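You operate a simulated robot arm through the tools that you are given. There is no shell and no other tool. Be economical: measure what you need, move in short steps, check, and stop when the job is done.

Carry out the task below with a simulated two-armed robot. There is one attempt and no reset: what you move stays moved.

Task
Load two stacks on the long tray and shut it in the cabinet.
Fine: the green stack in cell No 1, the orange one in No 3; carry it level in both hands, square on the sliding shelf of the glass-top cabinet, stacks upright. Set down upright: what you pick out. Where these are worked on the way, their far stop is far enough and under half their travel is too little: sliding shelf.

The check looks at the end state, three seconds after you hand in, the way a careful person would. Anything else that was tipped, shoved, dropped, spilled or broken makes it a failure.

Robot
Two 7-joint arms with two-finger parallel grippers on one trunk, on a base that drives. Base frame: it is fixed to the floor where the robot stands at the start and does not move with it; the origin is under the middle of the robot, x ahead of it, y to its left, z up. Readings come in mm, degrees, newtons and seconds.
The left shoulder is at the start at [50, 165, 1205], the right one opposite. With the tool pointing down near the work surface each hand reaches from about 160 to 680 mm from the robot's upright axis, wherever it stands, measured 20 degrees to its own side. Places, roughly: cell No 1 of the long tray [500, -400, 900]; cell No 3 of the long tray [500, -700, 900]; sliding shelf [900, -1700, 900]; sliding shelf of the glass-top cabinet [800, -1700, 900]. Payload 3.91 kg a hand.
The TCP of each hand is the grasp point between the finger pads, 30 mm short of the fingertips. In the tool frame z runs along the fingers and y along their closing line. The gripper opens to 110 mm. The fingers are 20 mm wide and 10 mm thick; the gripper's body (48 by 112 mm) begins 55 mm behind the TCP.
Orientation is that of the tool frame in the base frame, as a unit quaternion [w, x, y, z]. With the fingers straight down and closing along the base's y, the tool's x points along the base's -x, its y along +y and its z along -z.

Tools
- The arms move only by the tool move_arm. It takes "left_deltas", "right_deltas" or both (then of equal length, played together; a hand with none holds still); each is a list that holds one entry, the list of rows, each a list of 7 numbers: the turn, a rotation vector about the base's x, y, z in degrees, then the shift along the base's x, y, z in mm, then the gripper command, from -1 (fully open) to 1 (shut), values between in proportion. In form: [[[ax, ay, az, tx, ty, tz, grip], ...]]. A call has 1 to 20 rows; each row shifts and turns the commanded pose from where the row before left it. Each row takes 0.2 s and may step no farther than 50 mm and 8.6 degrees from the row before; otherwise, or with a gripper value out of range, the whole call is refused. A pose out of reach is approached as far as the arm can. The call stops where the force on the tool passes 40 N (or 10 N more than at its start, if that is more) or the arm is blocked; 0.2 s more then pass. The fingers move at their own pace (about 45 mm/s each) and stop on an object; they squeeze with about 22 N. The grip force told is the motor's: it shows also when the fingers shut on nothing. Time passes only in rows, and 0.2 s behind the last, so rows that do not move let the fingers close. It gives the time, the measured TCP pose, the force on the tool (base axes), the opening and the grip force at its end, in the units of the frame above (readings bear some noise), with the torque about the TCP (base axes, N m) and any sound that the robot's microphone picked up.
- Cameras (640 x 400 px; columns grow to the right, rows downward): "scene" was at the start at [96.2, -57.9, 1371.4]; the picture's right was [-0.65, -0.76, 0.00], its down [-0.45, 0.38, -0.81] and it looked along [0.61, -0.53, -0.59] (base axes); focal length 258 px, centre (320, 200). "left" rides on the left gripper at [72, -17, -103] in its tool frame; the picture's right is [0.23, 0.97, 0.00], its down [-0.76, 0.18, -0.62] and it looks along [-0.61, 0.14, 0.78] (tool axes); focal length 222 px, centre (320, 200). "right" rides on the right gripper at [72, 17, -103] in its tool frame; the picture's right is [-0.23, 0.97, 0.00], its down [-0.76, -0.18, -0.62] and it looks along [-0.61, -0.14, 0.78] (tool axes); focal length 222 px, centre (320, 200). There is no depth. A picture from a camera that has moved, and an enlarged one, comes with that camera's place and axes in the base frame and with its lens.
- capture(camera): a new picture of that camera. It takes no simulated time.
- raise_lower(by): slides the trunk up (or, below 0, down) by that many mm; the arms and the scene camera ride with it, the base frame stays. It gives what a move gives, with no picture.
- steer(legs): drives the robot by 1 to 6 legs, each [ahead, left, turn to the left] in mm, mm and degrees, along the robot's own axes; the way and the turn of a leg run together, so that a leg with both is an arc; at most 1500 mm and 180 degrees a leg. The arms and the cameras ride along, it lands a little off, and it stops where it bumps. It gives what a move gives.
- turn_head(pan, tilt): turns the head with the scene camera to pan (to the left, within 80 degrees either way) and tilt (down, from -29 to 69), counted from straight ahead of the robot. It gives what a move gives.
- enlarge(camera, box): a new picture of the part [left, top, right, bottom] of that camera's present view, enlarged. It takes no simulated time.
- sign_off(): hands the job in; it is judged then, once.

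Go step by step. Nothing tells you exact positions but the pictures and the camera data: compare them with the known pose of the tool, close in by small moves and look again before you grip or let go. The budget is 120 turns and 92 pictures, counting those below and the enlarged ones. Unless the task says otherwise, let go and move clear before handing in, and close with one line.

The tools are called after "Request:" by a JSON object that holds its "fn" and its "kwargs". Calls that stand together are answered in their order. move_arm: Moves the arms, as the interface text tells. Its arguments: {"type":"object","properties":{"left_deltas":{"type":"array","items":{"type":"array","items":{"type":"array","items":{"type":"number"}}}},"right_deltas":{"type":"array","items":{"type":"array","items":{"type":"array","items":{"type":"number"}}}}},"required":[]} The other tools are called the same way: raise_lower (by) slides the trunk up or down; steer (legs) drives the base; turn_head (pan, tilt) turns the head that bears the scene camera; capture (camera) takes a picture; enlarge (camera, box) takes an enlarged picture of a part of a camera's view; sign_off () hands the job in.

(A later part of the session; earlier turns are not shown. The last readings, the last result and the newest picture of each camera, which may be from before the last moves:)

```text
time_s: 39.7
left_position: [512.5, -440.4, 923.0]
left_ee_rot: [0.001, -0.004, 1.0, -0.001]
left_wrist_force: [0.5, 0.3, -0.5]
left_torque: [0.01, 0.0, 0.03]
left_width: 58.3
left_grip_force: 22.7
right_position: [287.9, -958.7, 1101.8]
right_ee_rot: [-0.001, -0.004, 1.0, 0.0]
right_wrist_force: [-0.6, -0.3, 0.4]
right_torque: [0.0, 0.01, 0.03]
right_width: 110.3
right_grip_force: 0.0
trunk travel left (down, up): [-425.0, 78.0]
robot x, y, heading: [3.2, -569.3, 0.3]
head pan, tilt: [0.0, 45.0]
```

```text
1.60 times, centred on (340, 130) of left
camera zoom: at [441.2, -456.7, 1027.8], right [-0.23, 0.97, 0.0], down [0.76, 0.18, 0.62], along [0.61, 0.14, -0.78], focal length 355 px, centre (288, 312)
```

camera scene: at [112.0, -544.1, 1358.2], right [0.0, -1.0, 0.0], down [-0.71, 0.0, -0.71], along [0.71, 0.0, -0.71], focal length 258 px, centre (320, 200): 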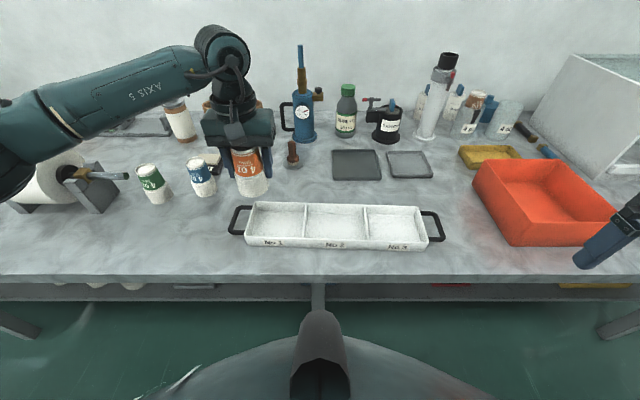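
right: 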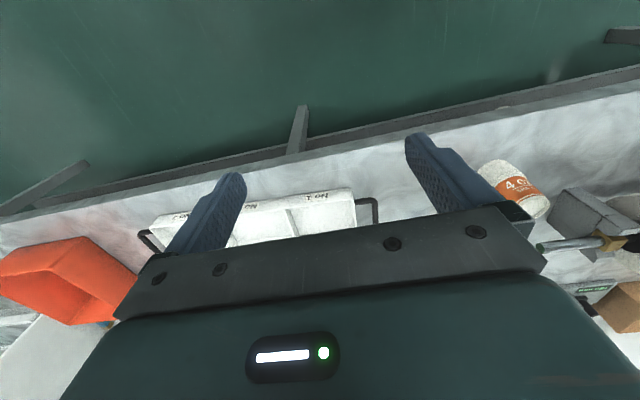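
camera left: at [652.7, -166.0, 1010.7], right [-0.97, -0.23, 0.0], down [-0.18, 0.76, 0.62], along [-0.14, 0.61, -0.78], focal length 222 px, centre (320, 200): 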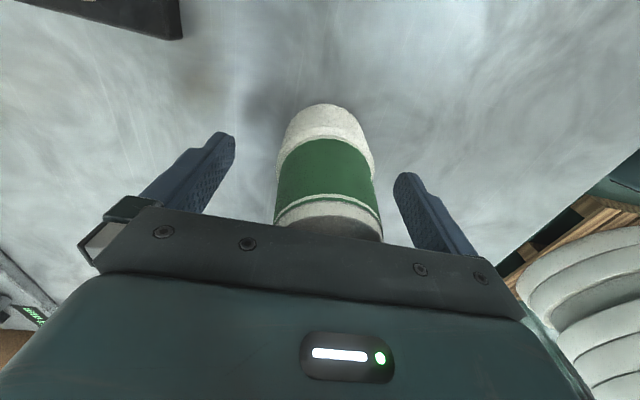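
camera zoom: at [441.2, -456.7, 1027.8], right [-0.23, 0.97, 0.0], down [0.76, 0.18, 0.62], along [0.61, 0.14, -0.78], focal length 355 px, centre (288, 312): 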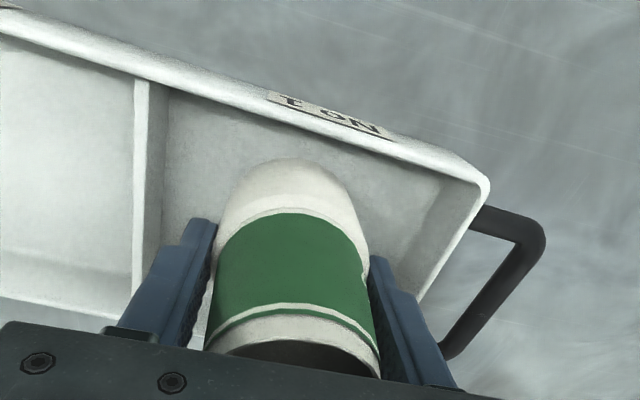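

Centred in No 1. I'll lower to contact.

Request:
{"fn": "move_arm", "kwargs": {"left_deltas": [[[0, 0, 0, 0, 0, -8, 1], [0, 0, 0, 0, 0, -4, 1], [0, 0, 0, 0, 0, -1.5, 1], [0, 0, 0, 0, 0, 0, 1]]]}}

Request:
{"fn": "move_arm", "kwargs": {"left_deltas": [[[0, 0, 0, 0, 0, -1.5, 1], [0, 0, 0, 0, 0, 0, 1]]]}}

```text
time_s: 40.7
left_position: [513.9, -441.6, 909.2]
left_ee_rot: [0.001, -0.003, 1.0, -0.001]
left_wrist_force: [-0.2, 0.8, -1.1]
left_torque: [0.03, -0.01, -0.02]
left_width: 58.3
left_grip_force: 21.7
right_position: [287.0, -957.5, 1100.4]
right_ee_rot: [0.0, -0.004, 1.0, 0.001]
right_wrist_force: [0.4, 0.3, -0.2]
right_torque: [0.0, 0.02, 0.02]
right_width: 109.9
right_grip_force: 0.0
trunk travel left (down, up): [-425.0, 78.0]
robot x, y, heading: [1.0, -571.4, 0.7]
head pan, tilt: [0.0, 45.0]
```

```text
time_s: 41.3
left_position: [513.7, -441.6, 908.9]
left_ee_rot: [0.001, -0.004, 1.0, -0.001]
left_wrist_force: [-0.4, 1.6, 6.5]
left_torque: [0.14, 0.06, -0.01]
left_width: 58.4
left_grip_force: 21.8
right_position: [285.8, -958.0, 1101.7]
right_ee_rot: [0.0, -0.003, 1.0, 0.0]
right_wrist_force: [0.8, -0.1, 0.4]
right_torque: [0.0, 0.02, -0.02]
right_width: 110.0
right_grip_force: 0.0
trunk travel left (down, up): [-425.0, 78.0]
robot x, y, heading: [3.0, -573.8, 0.6]
head pan, tilt: [0.0, 45.0]
```

Contact. I'll open partly, lift clear, then move left toward the handle and inspect both ends.

Request:
{"fn": "move_arm", "kwargs": {"left_deltas": [[[0, 0, 0, 0, 0, 0.5, 1], [0, 0, 0, 0, 0, 0, -0.53], [0, 0, 0, 0, 0, 0, -0.53], [0, 0, 0, 0, 0, 0, -0.53], [0, 0, 0, 0, 0, 30, -0.53], [0, 0, 0, 0, 0, 45, -0.53], [0, 0, 0, 0, 0, 45, -0.53], [0, 0, 0, 0, 40, 0, -0.53], [0, 0, 0, 0, 40, 0, -0.53], [0, 0, 0, 0, 26, 0, -0.53], [0, 0, 0, 0, 0, 0, -0.53]]]}}

Request:
{"fn": "capture", "kwargs": {"camera": "scene"}}

Request:
{"fn": "capture", "kwargs": {"camera": "left"}}

```text
time_s: 43.7
left_position: [513.6, -336.6, 1029.2]
left_ee_rot: [-0.001, -0.002, 1.0, 0.001]
left_wrist_force: [-0.1, -0.1, -0.2]
left_torque: [0.04, 0.0, 0.0]
left_width: 84.3
left_grip_force: 0.1
right_position: [287.4, -957.9, 1101.2]
right_ee_rot: [0.0, -0.003, 1.0, 0.0]
right_wrist_force: [0.1, -0.5, -1.3]
right_torque: [0.0, 0.02, 0.04]
right_width: 110.2
right_grip_force: 0.0
trunk travel left (down, up): [-425.0, 78.0]
robot x, y, heading: [4.6, -571.8, 0.5]
head pan, tilt: [0.0, 45.0]
```

```text
59 pictures are left
camera scene: at [112.7, -572.0, 1358.2], right [0.01, -1.0, 0.0], down [-0.71, 0.0, -0.71], along [0.71, 0.0, -0.71], focal length 258 px, centre (320, 200)
```

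scene: 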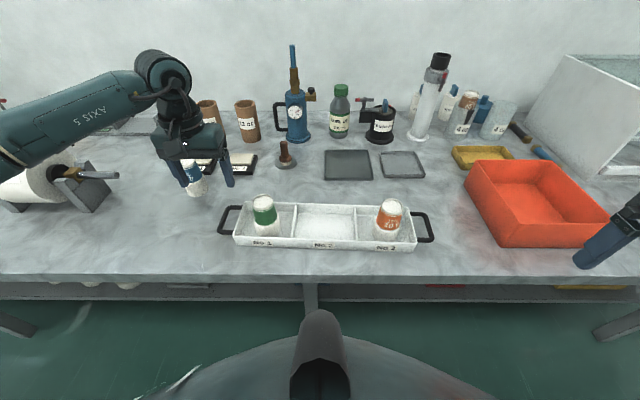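

```text
58 pictures are left
camera left: at [441.7, -352.1, 1133.6], right [-0.23, 0.97, 0.0], down [0.76, 0.18, 0.62], along [0.61, 0.14, -0.78], focal length 222 px, centre (320, 200)
```

left: 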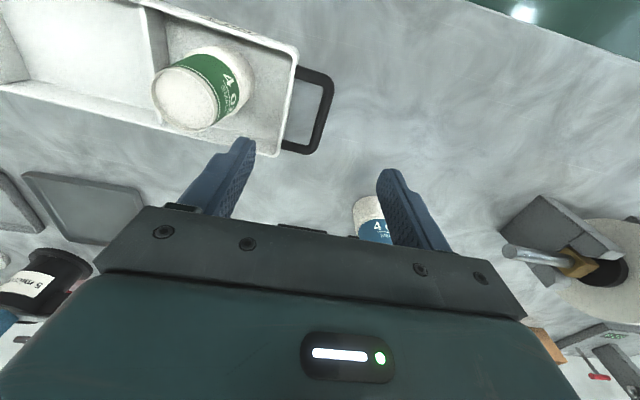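

Both stacks stand in their cells. Before carrying the tray I'll inspect and open the shelf: tuck the left hand back and drive right toward the cabinet.

Request:
{"fn": "move_arm", "kwargs": {"left_deltas": [[[0, 0, 0, -40, 0, 25, -1], [0, 0, 0, -40, 0, 25, -1], [0, 0, 0, -40, 0, 25, -1], [0, 0, 0, -40, 0, 0, -1], [0, 0, 0, 0, 0, 0, -1]]]}}

Request:
{"fn": "steer", "kwargs": {"legs": [[0, -800, 0]]}}

Request:
{"fn": "turn_head", "kwargs": {"pan": -30, "tilt": 35}}

Request:
{"fn": "capture", "kwargs": {"camera": "scene"}}

```text
time_s: 44.9
left_position: [353.0, -339.6, 1103.0]
left_ee_rot: [0.0, -0.003, 1.0, 0.0]
left_wrist_force: [0.4, 0.1, 0.3]
left_torque: [0.0, -0.02, -0.03]
left_width: 109.9
left_grip_force: 0.1
right_position: [287.2, -958.0, 1101.5]
right_ee_rot: [0.0, -0.003, 1.0, 0.0]
right_wrist_force: [0.4, 0.6, 0.8]
right_torque: [0.0, -0.05, 0.01]
right_width: 109.9
right_grip_force: 0.1
trunk travel left (down, up): [-425.0, 78.0]
robot x, y, heading: [1.2, -574.8, 0.1]
head pan, tilt: [0.0, 45.0]
```

```text
time_s: 49.3
left_position: [365.2, -1153.2, 1104.2]
left_ee_rot: [0.0, -0.015, 1.0, 0.001]
left_wrist_force: [1.0, -0.3, 0.3]
left_torque: [-0.04, 0.02, 0.0]
left_width: 109.8
left_grip_force: 0.1
right_position: [312.6, -1774.5, 1101.3]
right_ee_rot: [0.0, -0.015, 1.0, 0.0]
right_wrist_force: [-0.3, 0.7, -0.2]
right_torque: [0.0, 0.02, -0.03]
right_width: 110.0
right_grip_force: 0.0
trunk travel left (down, up): [-425.0, 78.0]
robot x, y, heading: [15.1, -1397.1, 1.8]
head pan, tilt: [0.0, 45.0]
```

```text
time_s: 50.3
left_position: [362.8, -1152.5, 1104.6]
left_ee_rot: [0.002, -0.016, 1.0, -0.001]
left_wrist_force: [0.8, 0.1, -1.1]
left_torque: [-0.01, 0.03, -0.03]
left_width: 110.0
left_grip_force: 0.0
right_position: [312.8, -1774.2, 1101.9]
right_ee_rot: [0.0, -0.016, 1.0, 0.0]
right_wrist_force: [0.7, 0.3, 0.0]
right_torque: [-0.01, 0.0, -0.04]
right_width: 109.9
right_grip_force: 0.1
trunk travel left (down, up): [-425.0, 78.0]
robot x, y, heading: [19.0, -1395.9, 1.6]
head pan, tilt: [-30.0, 35.0]
```

```text
57 pictures are left
camera scene: at [124.2, -1436.1, 1373.0], right [-0.47, -0.88, 0.0], down [-0.51, 0.27, -0.82], along [0.72, -0.39, -0.57], focal length 258 px, centre (320, 200)
```

scene: 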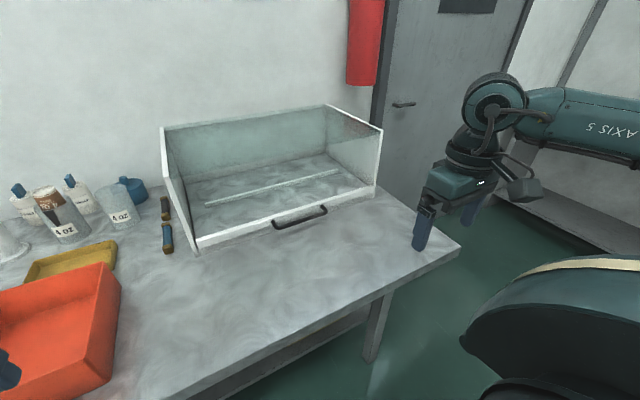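

The cabinet has an open front, with a shelf at its base carrying a dark handle. I'll enlarge it.

Request:
{"fn": "enlarge", "kwargs": {"camera": "scene", "box": [150, 90, 400, 260]}}

```text
2.35 times, centred on (275, 175) of scene
camera zoom: at [124.2, -1436.1, 1373.0], right [-0.47, -0.88, 0.0], down [-0.51, 0.27, -0.82], along [0.72, -0.39, -0.57], focal length 607 px, centre (426, 259)
```

zoom: 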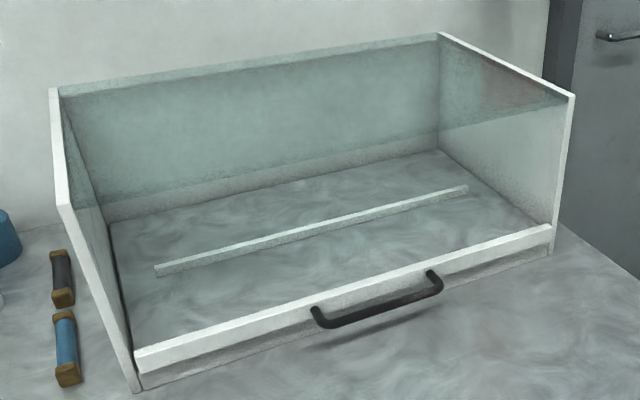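

Shelf handle bar estimated at x≈672, y from -1590 to -1757, z≈885; cabinet front plane x≈710, width y -1376 to -1973. I need about 80 mm more reach, so I'll look down to check base clearance to the bench.

Request:
{"fn": "turn_head", "kwargs": {"pan": 0, "tilt": 69}}

Request:
{"fn": "capture", "kwargs": {"camera": "scene"}}

```text
time_s: 51.3
left_position: [364.1, -1152.2, 1104.2]
left_ee_rot: [0.002, -0.016, 1.0, -0.001]
left_wrist_force: [-1.1, 0.0, -0.7]
left_torque: [0.01, 0.0, 0.0]
left_width: 110.1
left_grip_force: 0.1
right_position: [311.6, -1773.5, 1102.0]
right_ee_rot: [-0.001, -0.016, 1.0, 0.0]
right_wrist_force: [-0.6, 0.2, -0.1]
right_torque: [-0.01, -0.02, -0.05]
right_width: 109.9
right_grip_force: 0.0
trunk travel left (down, up): [-425.0, 78.0]
robot x, y, heading: [20.3, -1396.4, 1.6]
head pan, tilt: [0.0, 68.8]
```

```text
55 pictures are left
camera scene: at [102.5, -1392.9, 1329.4], right [0.03, -1.0, 0.0], down [-0.93, -0.03, -0.36], along [0.36, 0.01, -0.93], focal length 258 px, centre (320, 200)
```

scene: 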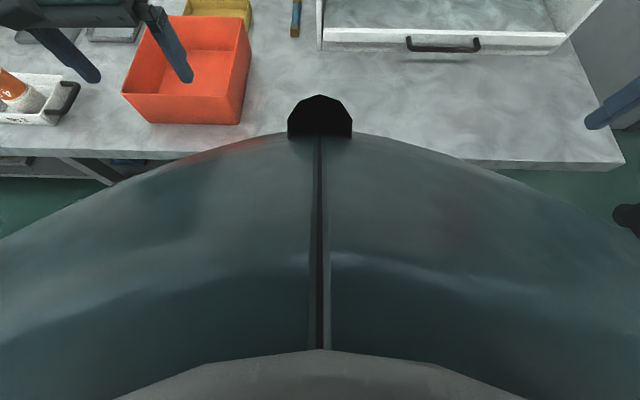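

Chest clears the bench edge; I'll ease forward in two short legs, straightening the heading and shifting right.

Request:
{"fn": "steer", "kwargs": {"legs": [[45, -60, -1.6]]}}

Request:
{"fn": "steer", "kwargs": {"legs": [[45, 0, 0]]}}

```text
time_s: 52.3
left_position: [416.5, -1222.3, 1103.5]
left_ee_rot: [0.0, -0.001, 1.0, 0.0]
left_wrist_force: [-0.7, 0.3, -0.4]
left_torque: [0.01, 0.03, -0.03]
left_width: 110.0
left_grip_force: 0.0
right_position: [347.8, -1840.8, 1101.8]
right_ee_rot: [0.0, -0.001, 1.0, 0.0]
right_wrist_force: [-0.6, -0.5, -0.5]
right_torque: [0.05, -0.04, -0.03]
right_width: 110.0
right_grip_force: 0.0
trunk travel left (down, up): [-425.0, 78.0]
robot x, y, heading: [63.6, -1453.5, -0.2]
head pan, tilt: [0.0, 68.8]
```

```text
time_s: 53.2
left_position: [459.9, -1221.0, 1104.2]
left_ee_rot: [0.0, -0.003, 1.0, -0.001]
left_wrist_force: [0.9, 0.5, 0.2]
left_torque: [0.05, 0.02, 0.01]
left_width: 110.0
left_grip_force: 0.0
right_position: [392.5, -1839.8, 1101.4]
right_ee_rot: [-0.001, -0.001, 1.0, -0.001]
right_wrist_force: [0.3, 0.0, 0.4]
right_torque: [0.0, 0.06, -0.01]
right_width: 110.0
right_grip_force: 0.1
trunk travel left (down, up): [-425.0, 78.0]
robot x, y, heading: [105.4, -1451.2, 0.4]
head pan, tilt: [0.0, 68.8]
```

No bump. Now the right hand: turn it -90° about vertical so it closes along x, then tilt forward 40° so the palm stays clear of the cabinet's glass, and approach the handle.

Request:
{"fn": "move_arm", "kwargs": {"right_deltas": [[[0, 0, -8.2, 10, 13, -3, -1], [0, 0, -8.2, 10, 13, -3, -1], [0, 0, -8.2, 10, 13, -3, -1], [0, 0, -8.2, 10, 13, -3, -1], [0, 0, -8.2, 10, 13, -3, -1], [0, 0, -8.2, 10, 13, -3, -1], [0, 0, -8.2, 10, 13, -3, -1], [0, 0, -8.2, 10, 13, -3, -1], [0, 0, -8.2, 10, 13, -3, -1], [0, 0, -8.2, 10, 13, -3, -1], [0, 0, -8.0, 10, 13, -3, -1], [0, -8, 0, 10, 2, 0, -1], [0, -8, 0, 10, 2, 0, -1], [0, -8, 0, 10, 2, 0, -1], [0, -8, 0, 10, 2, 0, -1], [0, -8, 0, 10, 2, 0, -1], [0, 0, 0, 0, 0, 0, -1]]]}}

Request:
{"fn": "turn_head", "kwargs": {"pan": -20, "tilt": 45}}

Request:
{"fn": "capture", "kwargs": {"camera": "scene"}}

Request:
{"fn": "capture", "kwargs": {"camera": "right"}}

```text
time_s: 56.8
left_position: [459.3, -1219.8, 1104.1]
left_ee_rot: [0.001, -0.001, 1.0, -0.001]
left_wrist_force: [0.3, -0.2, 0.1]
left_torque: [-0.01, 0.0, -0.05]
left_width: 109.9
left_grip_force: 0.1
right_position: [550.9, -1686.3, 1068.9]
right_ee_rot: [0.243, 0.663, 0.665, 0.243]
right_wrist_force: [-1.0, 0.2, 0.3]
right_torque: [0.0, 0.03, -0.01]
right_width: 110.0
right_grip_force: 0.0
trunk travel left (down, up): [-425.0, 78.0]
robot x, y, heading: [105.1, -1452.3, -0.1]
head pan, tilt: [0.0, 68.8]
```

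```text
time_s: 57.7
left_position: [459.4, -1221.0, 1104.9]
left_ee_rot: [0.001, -0.002, 1.0, -0.001]
left_wrist_force: [-0.7, 0.0, 0.2]
left_torque: [-0.01, 0.02, 0.02]
left_width: 110.1
left_grip_force: 0.1
right_position: [549.9, -1687.0, 1069.4]
right_ee_rot: [0.242, 0.664, 0.665, 0.241]
right_wrist_force: [-0.1, -1.1, -0.4]
right_torque: [0.01, 0.01, 0.0]
right_width: 110.0
right_grip_force: 0.1
trunk travel left (down, up): [-425.0, 78.0]
robot x, y, heading: [106.8, -1453.2, 0.2]
head pan, tilt: [-20.0, 45.0]
```

```text
54 pictures are left
camera scene: at [212.4, -1481.6, 1358.2], right [-0.34, -0.94, 0.0], down [-0.67, 0.24, -0.71], along [0.66, -0.24, -0.71], focal length 258 px, centre (320, 200)
```

scene: 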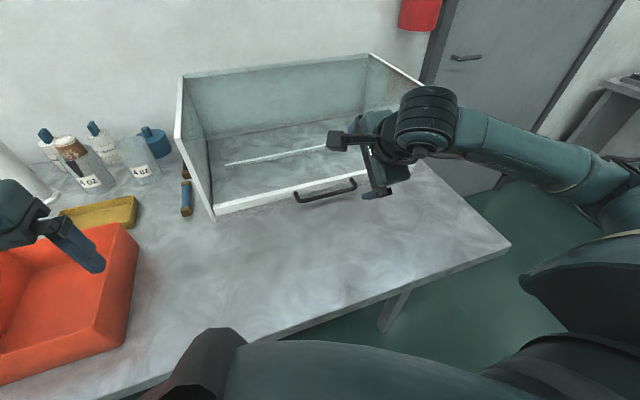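

```text
53 pictures are left
camera right: at [496.4, -1613.6, 1158.2], right [0.75, -0.22, 0.63], down [-0.54, -0.76, 0.36], along [0.4, -0.61, -0.69], focal length 222 px, centre (320, 200)
```

right: 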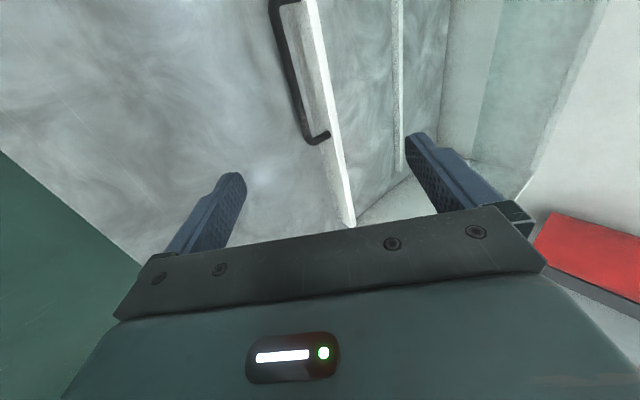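

The approach pose works. I'll move in closer to locate the bar precisely.

Request:
{"fn": "move_arm", "kwargs": {"right_deltas": [[[0, 0, 0, 15, 3, -30, -0.3], [0, 0, 0, 15, 3, -30, -0.3], [0, 0, 0, 15, 3, -30, -0.3], [0, 0, 0, 15, 3, -20, -0.3], [0, 0, 0, 0, 0, 0, -0.3]]]}}

Request:
{"fn": "capture", "kwargs": {"camera": "right"}}

Request:
{"fn": "enlarge", "kwargs": {"camera": "scene", "box": [250, 110, 450, 235]}}

```text
time_s: 58.9
left_position: [459.0, -1221.8, 1103.2]
left_ee_rot: [0.001, -0.002, 1.0, -0.001]
left_wrist_force: [-0.1, -1.1, -0.1]
left_torque: [0.02, 0.01, 0.0]
left_width: 110.2
left_grip_force: 0.0
right_position: [610.1, -1676.8, 958.8]
right_ee_rot: [0.242, 0.663, 0.666, 0.242]
right_wrist_force: [-0.3, 0.2, 0.0]
right_torque: [-0.01, -0.01, 0.0]
right_width: 71.2
right_grip_force: 0.1
trunk travel left (down, up): [-425.0, 78.0]
robot x, y, heading: [103.4, -1451.1, 0.7]
head pan, tilt: [-20.0, 45.0]
```

```text
52 pictures are left
camera right: at [556.2, -1603.8, 1047.3], right [0.75, -0.22, 0.63], down [-0.53, -0.76, 0.36], along [0.4, -0.61, -0.69], focal length 222 px, centre (320, 200)
```

right: 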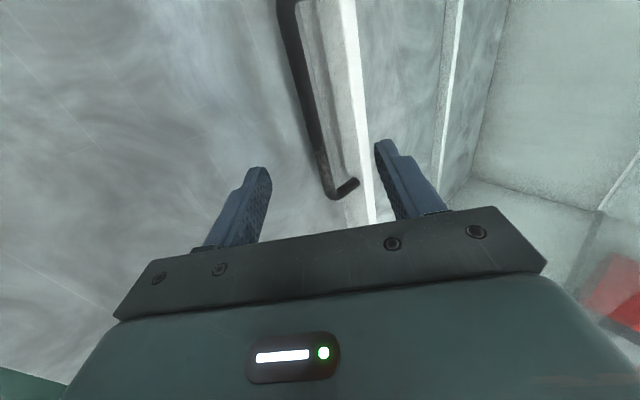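

```text
3.20 times, centred on (350, 172) of scene
camera zoom: at [212.3, -1481.7, 1358.3], right [-0.34, -0.94, 0.0], down [-0.67, 0.24, -0.71], along [0.67, -0.24, -0.71], focal length 825 px, centre (224, 288)
```

zoom: 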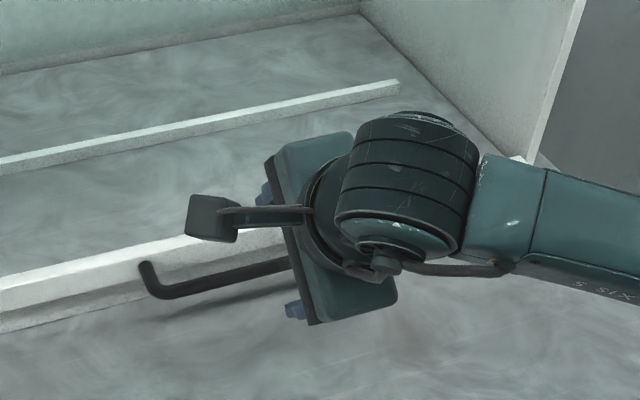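

Bar solved at about x=668, z=887, lip face near x=699. I'll tilt to 60° with a narrow opening of about 28 mm, so the fingers pass above and below the bar without touching the lip.

Request:
{"fn": "move_arm", "kwargs": {"right_deltas": [[[0, -7, 0, 0, 2, -12, 0.49], [0, -7, 0, 0, 2, -12, 0.49], [0, -6, 0, 0, 2, -12, 0.49], [0, 0, 0, 0, 0, 0, 0.49]]]}}

Request:
{"fn": "capture", "kwargs": {"camera": "right"}}

Request:
{"fn": "enlarge", "kwargs": {"camera": "scene", "box": [250, 110, 450, 235]}}

```text
time_s: 59.9
left_position: [458.9, -1221.6, 1103.9]
left_ee_rot: [0.0, -0.002, 1.0, -0.002]
left_wrist_force: [0.0, -0.7, -0.1]
left_torque: [0.0, -0.02, 0.0]
left_width: 110.2
left_grip_force: 0.1
right_position: [615.3, -1659.4, 946.3]
right_ee_rot: [0.296, 0.63, 0.649, 0.307]
right_wrist_force: [0.1, 0.3, -0.5]
right_torque: [-0.03, 0.02, 0.0]
right_width: 28.1
right_grip_force: 0.1
right hand out of reach, approached as far as the arm can: row 2, 3
trunk travel left (down, up): [-425.0, 78.0]
robot x, y, heading: [106.6, -1453.2, 0.3]
head pan, tilt: [-20.0, 45.0]
```

```text
50 pictures are left
camera right: at [543.2, -1588.5, 1025.7], right [0.63, -0.21, 0.75], down [-0.57, -0.78, 0.26], along [0.53, -0.59, -0.61], focal length 222 px, centre (320, 200)
```

right: 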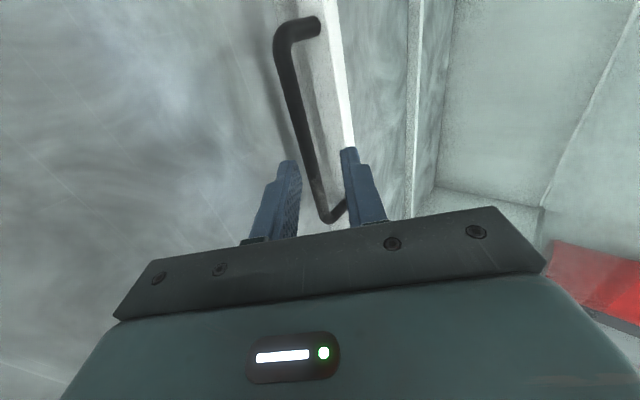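

```text
3.20 times, centred on (350, 172) of scene
camera zoom: at [212.4, -1481.6, 1358.2], right [-0.34, -0.94, 0.0], down [-0.67, 0.24, -0.71], along [0.67, -0.24, -0.71], focal length 825 px, centre (224, 288)
```

zoom: 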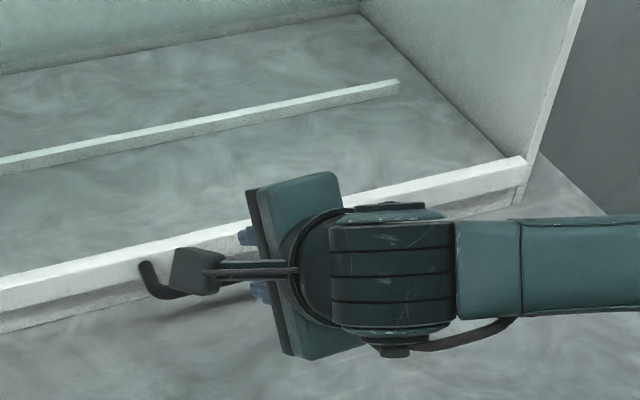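

The wrist is at its limit here, so I'll lower the trunk for a flatter approach. First I'll raise the right hand and pull the left hand back off the bench so neither hits anything.

Request:
{"fn": "move_arm", "kwargs": {"left_deltas": [[[0, 0, 0, -35, 0, 0, -1], [0, 0, 0, -35, 0, 0, -1], [0, 0, 0, -35, 0, 0, -1], [0, 0, 0, -35, 0, 0, -1], [0, 0, 0, 0, 0, 0, -1]]], "right_deltas": [[[0, 0, 0, -10, 0, 40, 0.49], [0, 0, 0, -10, 0, 40, 0.49], [0, 0, 0, -10, 0, 40, 0.49], [0, 0, 0, -10, 0, 30, 0.49], [0, 0, 0, 0, 0, 0, 0.49]]]}}

Request:
{"fn": "raise_lower", "kwargs": {"by": -130}}

```text
time_s: 61.1
left_position: [356.4, -1219.9, 1121.3]
left_ee_rot: [-0.001, -0.002, 1.0, 0.0]
left_wrist_force: [-0.5, -0.3, 0.1]
left_torque: [0.03, 0.0, -0.02]
left_width: 109.9
left_grip_force: 0.1
left hand out of reach, approached as far as the arm can: row 3, 4
right_position: [576.7, -1658.7, 1098.1]
right_ee_rot: [0.297, 0.629, 0.649, 0.306]
right_wrist_force: [0.3, -0.5, 0.9]
right_torque: [-0.01, 0.01, -0.01]
right_width: 28.3
right_grip_force: 0.1
trunk travel left (down, up): [-425.0, 78.0]
robot x, y, heading: [106.7, -1455.8, 0.3]
head pan, tilt: [-20.0, 45.0]
```

```text
time_s: 62.7
left_position: [355.6, -1219.9, 991.9]
left_ee_rot: [-0.001, -0.002, 1.0, -0.002]
left_wrist_force: [0.5, -1.0, -0.2]
left_torque: [0.01, 0.01, -0.01]
left_width: 110.0
left_grip_force: 0.1
right_position: [576.4, -1658.9, 968.1]
right_ee_rot: [0.297, 0.63, 0.649, 0.306]
right_wrist_force: [-0.2, 0.0, 0.0]
right_torque: [-0.02, -0.02, -0.02]
right_width: 28.1
right_grip_force: 0.0
trunk travel left (down, up): [-295.0, 208.0]
robot x, y, heading: [107.1, -1453.0, 0.0]
head pan, tilt: [-20.0, 45.0]
```

Tilt is 50°, which works. I'll move to a standoff 40 mm along the tool axis from the bar and look.

Request:
{"fn": "move_arm", "kwargs": {"right_deltas": [[[0, 0, 0, 25, -5, -24, 0.52], [0, 0, 0, 26, -4, -24, 0.52], [0, 0, 0, 0, 0, 0, 0.52]]]}}

Request:
{"fn": "enlarge", "kwargs": {"camera": "right", "box": [180, 0, 460, 240]}}

Request:
{"fn": "capture", "kwargs": {"camera": "scene"}}

```text
time_s: 63.5
left_position: [356.3, -1220.3, 992.1]
left_ee_rot: [0.0, -0.001, 1.0, -0.001]
left_wrist_force: [-0.5, 0.9, -0.8]
left_torque: [-0.02, 0.0, -0.02]
left_width: 110.0
left_grip_force: 0.0
right_position: [629.8, -1670.4, 918.3]
right_ee_rot: [0.297, 0.629, 0.65, 0.306]
right_wrist_force: [-0.8, -0.5, 0.5]
right_torque: [0.0, -0.03, -0.01]
right_width: 26.4
right_grip_force: 0.0
trunk travel left (down, up): [-295.0, 208.0]
robot x, y, heading: [102.5, -1454.6, 0.3]
head pan, tilt: [-20.0, 45.0]
```

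```text
1.67 times, centred on (320, 120) of right
camera zoom: at [557.8, -1599.0, 995.5], right [0.63, -0.21, 0.75], down [-0.57, -0.78, 0.26], along [0.53, -0.59, -0.61], focal length 370 px, centre (320, 333)
```

zoom: 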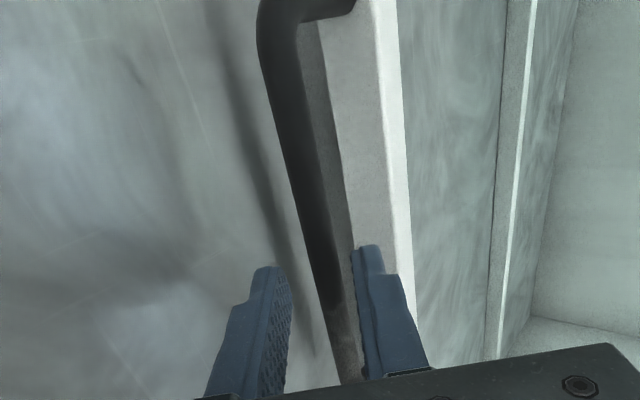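

```text
47 pictures are left
camera scene: at [212.4, -1481.7, 1228.2], right [-0.34, -0.94, 0.0], down [-0.67, 0.24, -0.71], along [0.67, -0.24, -0.71], focal length 258 px, centre (320, 200)
```

scene: 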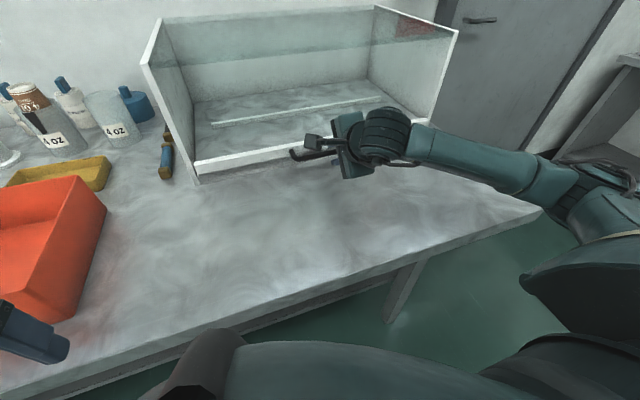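

Bar is aligned within about 3 mm. I'll correct that and advance along the tool axis.

Request:
{"fn": "move_arm", "kwargs": {"right_deltas": [[[0, 0, 0, -2, 0, -2.5, 0.52], [0, 0, 0, 12, 0, -10, 0.52], [0, 0, 0, 12, 0, -10, 0.52], [0, 0, 0, 5, 0, -4, 0.52], [0, 0, 0, 0, 0, 0, 0.52]]]}}

Request:
{"fn": "enlarge", "kwargs": {"camera": "right", "box": [180, 0, 460, 240]}}

```text
time_s: 64.7
left_position: [355.3, -1220.9, 991.2]
left_ee_rot: [0.0, -0.001, 1.0, 0.0]
left_wrist_force: [-0.4, -0.4, 0.0]
left_torque: [-0.03, 0.04, -0.03]
left_width: 109.9
left_grip_force: 0.2
right_position: [654.4, -1667.8, 893.8]
right_ee_rot: [0.297, 0.63, 0.649, 0.306]
right_wrist_force: [-8.3, 0.4, 2.7]
right_torque: [-0.02, -0.09, -0.06]
right_width: 25.4
right_grip_force: 0.0
trunk travel left (down, up): [-295.0, 208.0]
robot x, y, heading: [103.5, -1456.0, 0.5]
head pan, tilt: [-20.0, 45.0]
```

```text
1.67 times, centred on (320, 120) of right
camera zoom: at [582.9, -1597.8, 972.1], right [0.63, -0.21, 0.75], down [-0.57, -0.78, 0.26], along [0.53, -0.59, -0.61], focal length 370 px, centre (320, 333)
```

zoom: 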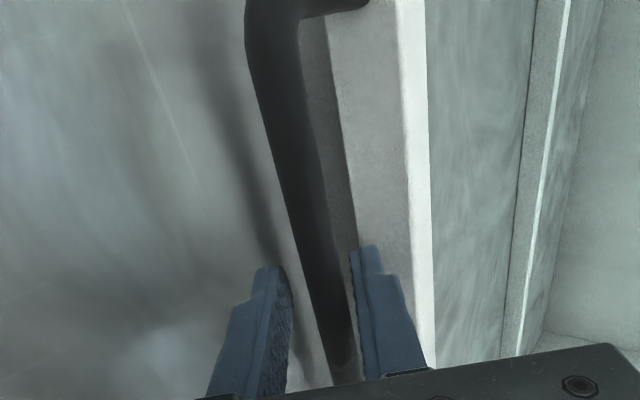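

The fingertip lightly touches the lip and the bar lies between the fingers. I'll back off a hair and close.

Request:
{"fn": "move_arm", "kwargs": {"right_deltas": [[[0, 0, 0, -2, 0, 1, 0.52], [0, 0, 0, 0, 0, 0, 1], [0, 0, 0, 0, 0, 0, 1], [0, 0, 0, 0, 0, 0, 1]]]}}

```text
time_s: 65.7
left_position: [354.7, -1219.5, 991.8]
left_ee_rot: [0.0, -0.002, 1.0, 0.0]
left_wrist_force: [-0.7, -0.1, -0.1]
left_torque: [0.01, 0.01, -0.02]
left_width: 110.0
left_grip_force: 0.1
right_position: [655.5, -1668.3, 899.2]
right_ee_rot: [0.299, 0.63, 0.647, 0.309]
right_wrist_force: [5.4, -2.8, 18.1]
right_torque: [0.53, -0.04, -0.49]
right_width: 11.5
right_grip_force: 45.0
trunk travel left (down, up): [-295.0, 208.0]
robot x, y, heading: [104.4, -1453.5, 0.2]
head pan, tilt: [-20.0, 45.0]
```

Bar gripped (11.5 mm). I'll relieve the vertical load and pull gently.

Request:
{"fn": "move_arm", "kwargs": {"right_deltas": [[[0, 0, 0, 0, 0, 4, 1], [0, 0, 0, -5, 0, 0, 1], [0, 0, 0, -10, 0, 0, 1], [0, 0, 0, -15, 0, 0, 1], [0, 0, 0, -20, 0, 0, 1], [0, 0, 0, 0, 0, 0, 1]]]}}

Request:
{"fn": "capture", "kwargs": {"camera": "scene"}}

```text
time_s: 67.1
left_position: [355.3, -1220.6, 992.5]
left_ee_rot: [0.0, -0.001, 1.0, -0.001]
left_wrist_force: [0.3, -0.4, 0.4]
left_torque: [-0.03, -0.02, 0.0]
left_width: 110.0
left_grip_force: 0.0
right_position: [605.2, -1668.4, 898.6]
right_ee_rot: [0.297, 0.631, 0.648, 0.305]
right_wrist_force: [-1.4, -15.0, 6.8]
right_torque: [0.72, -0.01, -0.15]
right_width: 11.9
right_grip_force: 44.5
trunk travel left (down, up): [-295.0, 208.0]
robot x, y, heading: [105.7, -1454.2, 0.2]
head pan, tilt: [-20.0, 45.0]
```

```text
45 pictures are left
camera scene: at [211.7, -1483.0, 1228.2], right [-0.34, -0.94, 0.0], down [-0.66, 0.24, -0.71], along [0.67, -0.24, -0.71], focal length 258 px, centre (320, 200)
```

scene: 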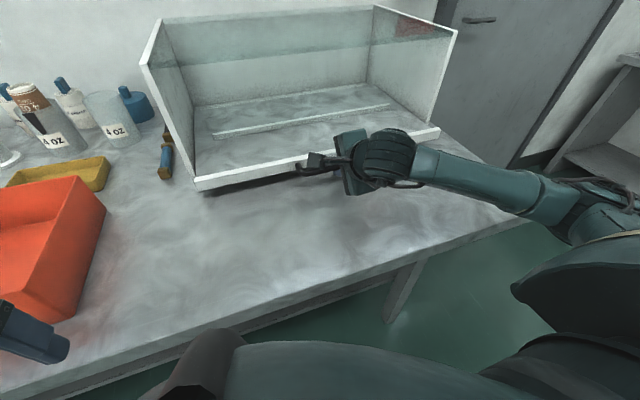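

The shelf slides smoothly. I'll continue pulling, giving slightly in y.

Request:
{"fn": "move_arm", "kwargs": {"right_deltas": [[[0, 0, 0, -15, -2, 1, 1], [0, 0, 0, -20, 0, 0, 1], [0, 0, 0, -20, -0.5, 0, 1], [0, 0, 0, -20, -0.5, 0, 1], [0, 0, 0, -20, -0.5, 0, 1], [0, 0, 0, -20, -0.5, 0, 1], [0, 0, 0, 0, 0, 0, 1]]]}}

Request:
{"fn": "capture", "kwargs": {"camera": "scene"}}

```text
time_s: 68.7
left_position: [354.9, -1218.4, 991.4]
left_ee_rot: [0.0, -0.002, 1.0, -0.001]
left_wrist_force: [0.5, -0.5, 0.6]
left_torque: [-0.01, -0.01, 0.01]
left_width: 109.9
left_grip_force: 0.1
right_position: [521.8, -1670.1, 897.5]
right_ee_rot: [0.299, 0.626, 0.649, 0.312]
right_wrist_force: [1.7, 7.6, 19.1]
right_torque: [1.12, -0.02, 0.15]
right_width: 11.4
right_grip_force: 44.9
right hand out of reach, approached as far as the arm can: row 5, 6
trunk travel left (down, up): [-295.0, 208.0]
robot x, y, heading: [106.2, -1454.5, 0.0]
head pan, tilt: [-20.0, 45.0]
```

```text
44 pictures are left
camera scene: at [211.3, -1480.4, 1228.8], right [-0.34, -0.94, 0.0], down [-0.66, 0.24, -0.71], along [0.67, -0.24, -0.71], focal length 258 px, centre (320, 200)
```

scene: 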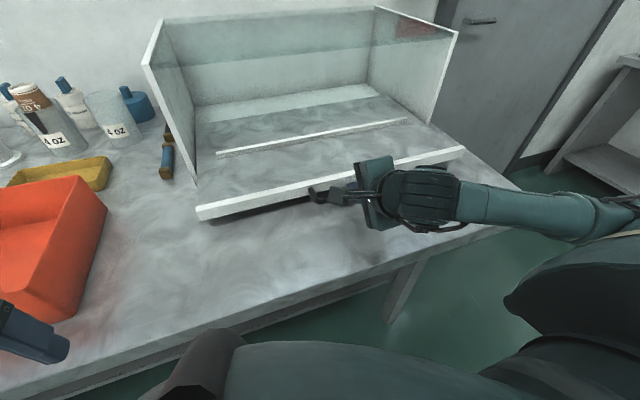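

The arm's inner reach is exhausted after about 134 mm, so I'll keep pulling by backing the base up slowly.

Request:
{"fn": "steer", "kwargs": {"legs": [[-60, 0, 0]]}}

Request:
{"fn": "capture", "kwargs": {"camera": "scene"}}

```text
time_s: 69.6
left_position: [295.1, -1218.6, 991.3]
left_ee_rot: [-0.001, -0.002, 1.0, -0.002]
left_wrist_force: [1.0, -0.2, 0.5]
left_torque: [0.03, 0.0, 0.01]
left_width: 110.0
left_grip_force: 0.1
right_position: [461.8, -1669.6, 898.6]
right_ee_rot: [0.299, 0.627, 0.649, 0.311]
right_wrist_force: [-0.3, 14.1, 31.3]
right_torque: [0.8, -0.03, -0.22]
right_width: 11.8
right_grip_force: 45.5
trunk travel left (down, up): [-295.0, 208.0]
robot x, y, heading: [46.3, -1453.0, 0.1]
head pan, tilt: [-20.0, 45.0]
```

```text
43 pictures are left
camera scene: at [150.9, -1479.6, 1228.7], right [-0.34, -0.94, 0.0], down [-0.66, 0.24, -0.71], along [0.67, -0.24, -0.7], focal length 258 px, centre (320, 200)
```

scene: 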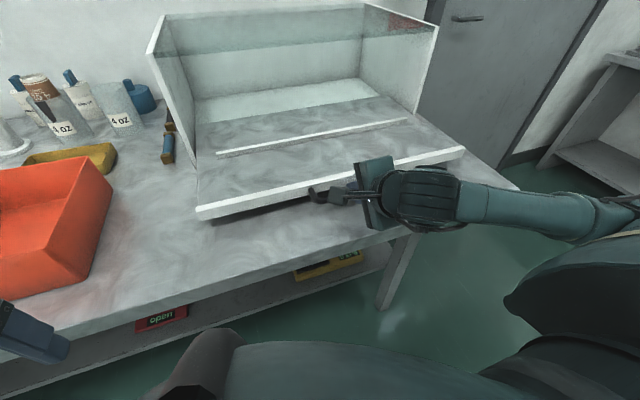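

About 194 mm out now. I'll relieve the vertical load and pull another 60 mm toward the stop.

Request:
{"fn": "move_arm", "kwargs": {"right_deltas": [[[0, 0, 0, 0, 1, 3, 1], [0, 0, 0, 0, 0, 0, 1]]]}}

Request:
{"fn": "steer", "kwargs": {"legs": [[-50, 0, 0]]}}

Request:
{"fn": "capture", "kwargs": {"camera": "scene"}}

```text
time_s: 70.2
left_position: [297.1, -1220.3, 991.6]
left_ee_rot: [0.0, -0.002, 1.0, -0.001]
left_wrist_force: [-0.2, 1.0, 0.0]
left_torque: [0.02, 0.01, 0.03]
left_width: 109.8
left_grip_force: 0.0
right_position: [464.9, -1667.5, 898.7]
right_ee_rot: [0.295, 0.628, 0.649, 0.311]
right_wrist_force: [2.2, 2.6, -4.7]
right_torque: [1.13, -0.05, 0.27]
right_width: 11.6
right_grip_force: 44.6
trunk travel left (down, up): [-295.0, 208.0]
robot x, y, heading: [43.7, -1454.6, -0.0]
head pan, tilt: [-20.0, 45.0]
```

```text
time_s: 71.2
left_position: [246.9, -1219.8, 992.2]
left_ee_rot: [-0.001, -0.002, 1.0, -0.001]
left_wrist_force: [-0.3, 0.3, -0.1]
left_torque: [-0.03, 0.02, 0.02]
left_width: 110.3
left_grip_force: 0.1
right_position: [417.3, -1669.4, 899.0]
right_ee_rot: [0.295, 0.628, 0.65, 0.31]
right_wrist_force: [-1.1, 4.2, -10.3]
right_torque: [0.65, -0.05, -0.36]
right_width: 11.7
right_grip_force: 44.7
trunk travel left (down, up): [-295.0, 208.0]
robot x, y, heading: [-6.1, -1450.9, 0.1]
head pan, tilt: [-20.0, 45.0]
```

```text
42 pictures are left
camera scene: at [104.3, -1481.8, 1228.1], right [-0.34, -0.94, 0.0], down [-0.67, 0.24, -0.71], along [0.67, -0.24, -0.71], focal length 258 px, centre (320, 200)
```

scene: 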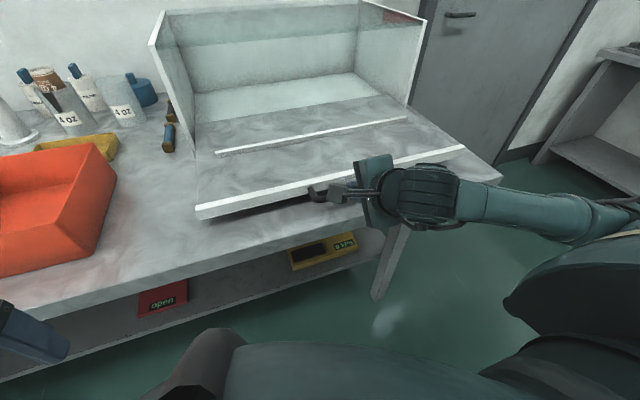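

The shelf is now about 238 mm out, with its tray area clear in front of the cabinet. I'll release the bar and back out along the tool axis.

Request:
{"fn": "move_arm", "kwargs": {"right_deltas": [[[0, 0, 0, 0, 0, 0, 0.5], [0, 0, 0, 0, 0, 0, 0.5], [0, 0, 0, -15, 0, 12, 0.5], [0, 0, 0, -20, 0, 17, 0.5], [0, 0, 0, 0, 0, 40, 0.5], [0, 0, 0, 0, 0, 50, 0.5], [0, 0, 0, 0, 0, 50, 0.5], [0, 0, 0, 0, 0, 0, 0]]]}}

Request:
{"fn": "turn_head", "kwargs": {"pan": -20, "tilt": 35}}

Request:
{"fn": "capture", "kwargs": {"camera": "scene"}}

```text
time_s: 73.0
left_position: [247.6, -1219.2, 992.0]
left_ee_rot: [-0.001, -0.003, 1.0, -0.001]
left_wrist_force: [-1.1, 0.4, 0.2]
left_torque: [0.0, 0.0, 0.02]
left_width: 110.0
left_grip_force: 0.2
right_position: [417.6, -1666.3, 1054.4]
right_ee_rot: [0.296, 0.627, 0.65, 0.311]
right_wrist_force: [-0.4, -0.3, 0.0]
right_torque: [0.03, 0.0, 0.03]
right_width: 54.7
right_grip_force: 0.2
right hand out of reach, approached as far as the arm can: row 3, 4
trunk travel left (down, up): [-295.0, 208.0]
robot x, y, heading: [-2.5, -1456.7, 0.1]
head pan, tilt: [-20.0, 45.0]
```

```text
time_s: 73.7
left_position: [246.7, -1220.3, 991.7]
left_ee_rot: [-0.001, -0.003, 1.0, 0.0]
left_wrist_force: [1.0, 0.1, 0.1]
left_torque: [-0.01, -0.01, -0.01]
left_width: 109.7
left_grip_force: 0.1
right_position: [418.3, -1667.1, 1053.9]
right_ee_rot: [0.296, 0.628, 0.649, 0.311]
right_wrist_force: [1.8, -0.2, -0.7]
right_torque: [0.0, 0.02, -0.01]
right_width: 55.1
right_grip_force: 0.1
trunk travel left (down, up): [-295.0, 208.0]
robot x, y, heading: [-3.4, -1454.7, 0.6]
head pan, tilt: [-20.0, 35.0]
```

```text
41 pictures are left
camera scene: at [110.1, -1484.0, 1243.0], right [-0.34, -0.94, 0.0], down [-0.54, 0.19, -0.82], along [0.77, -0.28, -0.57], focal length 258 px, centre (320, 200)
```

scene: 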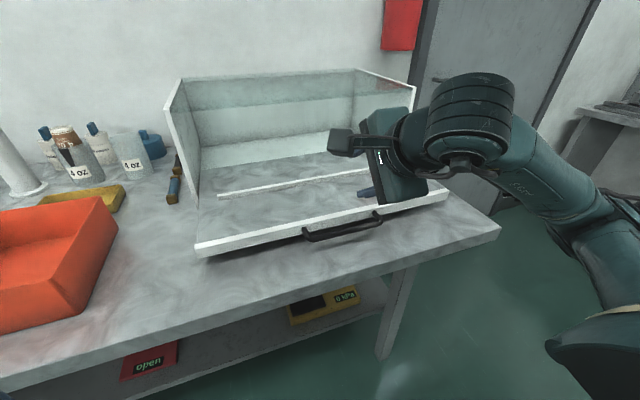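

Released cleanly. Next I'll bring the right hand back to vertical with y-closing, raise the trunk, and drive back to the tray.

Request:
{"fn": "move_arm", "kwargs": {"right_deltas": [[[0, 8.4, 0, 0, -10, 8, 0], [0, 8.4, 0, 0, -10, 8, 0], [0, 8.4, 0, 0, -10, 8, 0], [0, 8.4, 0, 0, -10, 8, 0], [0, 8.4, 0, 0, -10, 8, 0], [0, 8.4, 0, 0, -10, 0, 0], [0, 0, 8.2, 0, -8, 0, -1], [0, 0, 8.2, 0, -8, 0, -1], [0, 0, 8.2, 0, -8, 0, -1], [0, 0, 8.2, 0, -8, 0, -1], [0, 0, 8.2, 0, -8, 0, -1], [0, 0, 8.2, 0, -8, 0, -1], [0, 0, 8.2, 0, -8, 0, -1], [0, 0, 8.2, 0, -8, 0, -1], [0, 0, 8.2, 0, -8, 0, -1], [0, 0, 8.2, 0, -8, 0, -1], [0, 0, 8, 0, -8, 0, -1], [0, 0, 0, 0, 0, 0, -1]]]}}

Request:
{"fn": "raise_lower", "kwargs": {"by": 130}}

```text
time_s: 77.5
left_position: [245.9, -1219.7, 992.7]
left_ee_rot: [0.0, -0.003, 1.0, -0.001]
left_wrist_force: [-0.2, 0.4, 0.6]
left_torque: [0.0, -0.01, -0.01]
left_width: 109.9
left_grip_force: 0.1
right_position: [421.3, -1815.4, 1095.9]
right_ee_rot: [-0.015, -0.011, 1.0, 0.004]
right_wrist_force: [-0.1, -0.6, -0.2]
right_torque: [-0.01, 0.01, 0.0]
right_width: 110.2
right_grip_force: 0.1
trunk travel left (down, up): [-295.0, 208.0]
robot x, y, heading: [1.0, -1453.7, 0.2]
head pan, tilt: [-20.0, 35.0]
```

```text
time_s: 79.0
left_position: [246.0, -1219.1, 1122.0]
left_ee_rot: [-0.001, -0.002, 1.0, -0.001]
left_wrist_force: [-0.5, 0.6, -0.6]
left_torque: [0.01, 0.0, -0.01]
left_width: 109.8
left_grip_force: 0.0
right_position: [421.4, -1815.0, 1226.0]
right_ee_rot: [-0.017, -0.01, 1.0, 0.005]
right_wrist_force: [0.0, 0.4, 0.1]
right_torque: [-0.01, 0.04, 0.01]
right_width: 109.9
right_grip_force: 0.1
trunk travel left (down, up): [-425.0, 78.0]
robot x, y, heading: [-4.5, -1455.9, 0.5]
head pan, tilt: [-20.0, 35.0]
```

Now I'll drive back to the tray, levelling the right hand meanwhile.

Request:
{"fn": "move_arm", "kwargs": {"right_deltas": [[[-0.5, -1.83, -1.26, 0, 0, -20, -1], [0, 0, 0, 0, 0, -40, -1], [0, 0, 0, 0, 0, -40, -1], [0, 0, 0, 0, 0, 0, -1]]]}}

Request:
{"fn": "steer", "kwargs": {"legs": [[0, 872, 0]]}}

Request:
{"fn": "turn_head", "kwargs": {"pan": 0, "tilt": 45}}

Request:
{"fn": "capture", "kwargs": {"camera": "scene"}}

```text
time_s: 80.0
left_position: [246.0, -1220.4, 1121.4]
left_ee_rot: [-0.001, -0.003, 1.0, 0.0]
left_wrist_force: [0.5, -0.6, -0.2]
left_torque: [0.03, -0.01, -0.05]
left_width: 109.9
left_grip_force: 0.0
right_position: [421.9, -1813.8, 1127.9]
right_ee_rot: [0.001, 0.002, 1.0, -0.001]
right_wrist_force: [0.5, 0.4, -0.6]
right_torque: [0.0, -0.02, 0.01]
right_width: 109.8
right_grip_force: 0.1
trunk travel left (down, up): [-425.0, 78.0]
robot x, y, heading: [-1.8, -1455.2, 0.3]
head pan, tilt: [-20.0, 35.0]
```

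```text
time_s: 84.7
left_position: [229.5, -329.9, 1120.6]
left_ee_rot: [0.0, -0.013, 1.0, -0.001]
left_wrist_force: [0.3, 0.4, -0.4]
left_torque: [-0.03, 0.0, -0.01]
left_width: 109.9
left_grip_force: 0.1
right_position: [415.8, -921.9, 1128.7]
right_ee_rot: [0.0, -0.009, 1.0, -0.002]
right_wrist_force: [0.1, -0.3, 0.1]
right_torque: [-0.04, 0.02, -0.02]
right_width: 109.7
right_grip_force: 0.0
trunk travel left (down, up): [-425.0, 78.0]
robot x, y, heading: [-13.5, -565.5, 1.5]
head pan, tilt: [-20.0, 35.0]
```

```text
time_s: 85.5
left_position: [230.1, -331.1, 1122.0]
left_ee_rot: [-0.001, -0.012, 1.0, -0.001]
left_wrist_force: [0.0, -0.2, 0.4]
left_torque: [0.0, 0.0, 0.0]
left_width: 109.9
left_grip_force: 0.1
right_position: [416.5, -921.9, 1128.9]
right_ee_rot: [0.0, -0.009, 1.0, 0.0]
right_wrist_force: [0.4, -0.1, 0.9]
right_torque: [-0.01, -0.01, -0.02]
right_width: 110.1
right_grip_force: 0.1
trunk travel left (down, up): [-425.0, 78.0]
robot x, y, heading: [-13.5, -571.7, 1.6]
head pan, tilt: [0.0, 45.0]
```

```text
40 pictures are left
camera scene: at [95.6, -567.1, 1358.3], right [0.02, -1.0, 0.0], down [-0.71, -0.02, -0.71], along [0.71, 0.02, -0.71], focal length 258 px, centre (320, 200)
```

scene: 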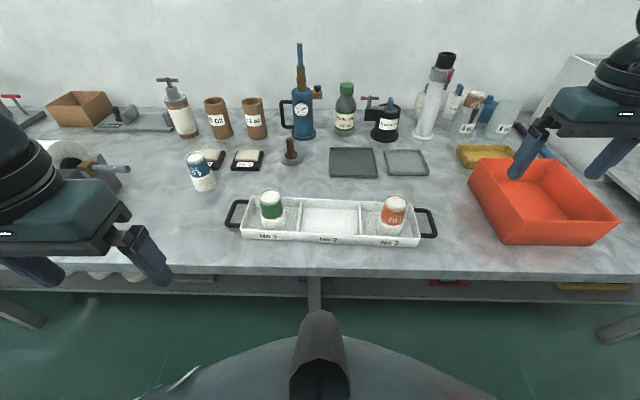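

I'll turn to match the tray's 2.4° skew and square up to it, then bring the hands above the handles.

Request:
{"fn": "steer", "kwargs": {"legs": [[12, 8, -4.0]]}}

Request:
{"fn": "enlarge", "kwargs": {"camera": "scene", "box": [200, 160, 460, 270]}}

```text
time_s: 86.4
left_position: [259.1, -339.5, 1121.6]
left_ee_rot: [-0.001, 0.024, 1.0, -0.001]
left_wrist_force: [-0.9, 0.3, -0.8]
left_torque: [0.05, 0.01, 0.05]
left_width: 109.8
left_grip_force: 0.2
right_position: [401.8, -944.1, 1128.0]
right_ee_rot: [0.0, 0.027, 1.0, -0.001]
right_wrist_force: [-0.2, 1.5, 0.0]
right_torque: [0.02, 0.02, -0.01]
right_width: 110.2
right_grip_force: 0.0
trunk travel left (down, up): [-425.0, 78.0]
robot x, y, heading: [-6.4, -562.2, -2.8]
head pan, tilt: [0.0, 45.0]
```

```text
2.46 times, centred on (330, 215) of scene
camera zoom: at [108.1, -567.4, 1358.2], right [-0.05, -1.0, 0.0], down [-0.71, 0.03, -0.71], along [0.71, -0.03, -0.71], focal length 635 px, centre (295, 163)
```

zoom: 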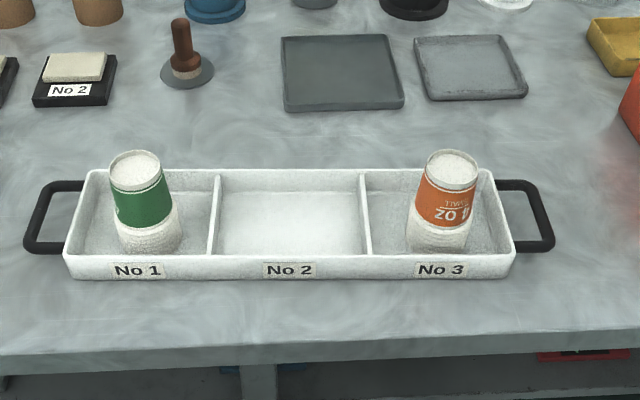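

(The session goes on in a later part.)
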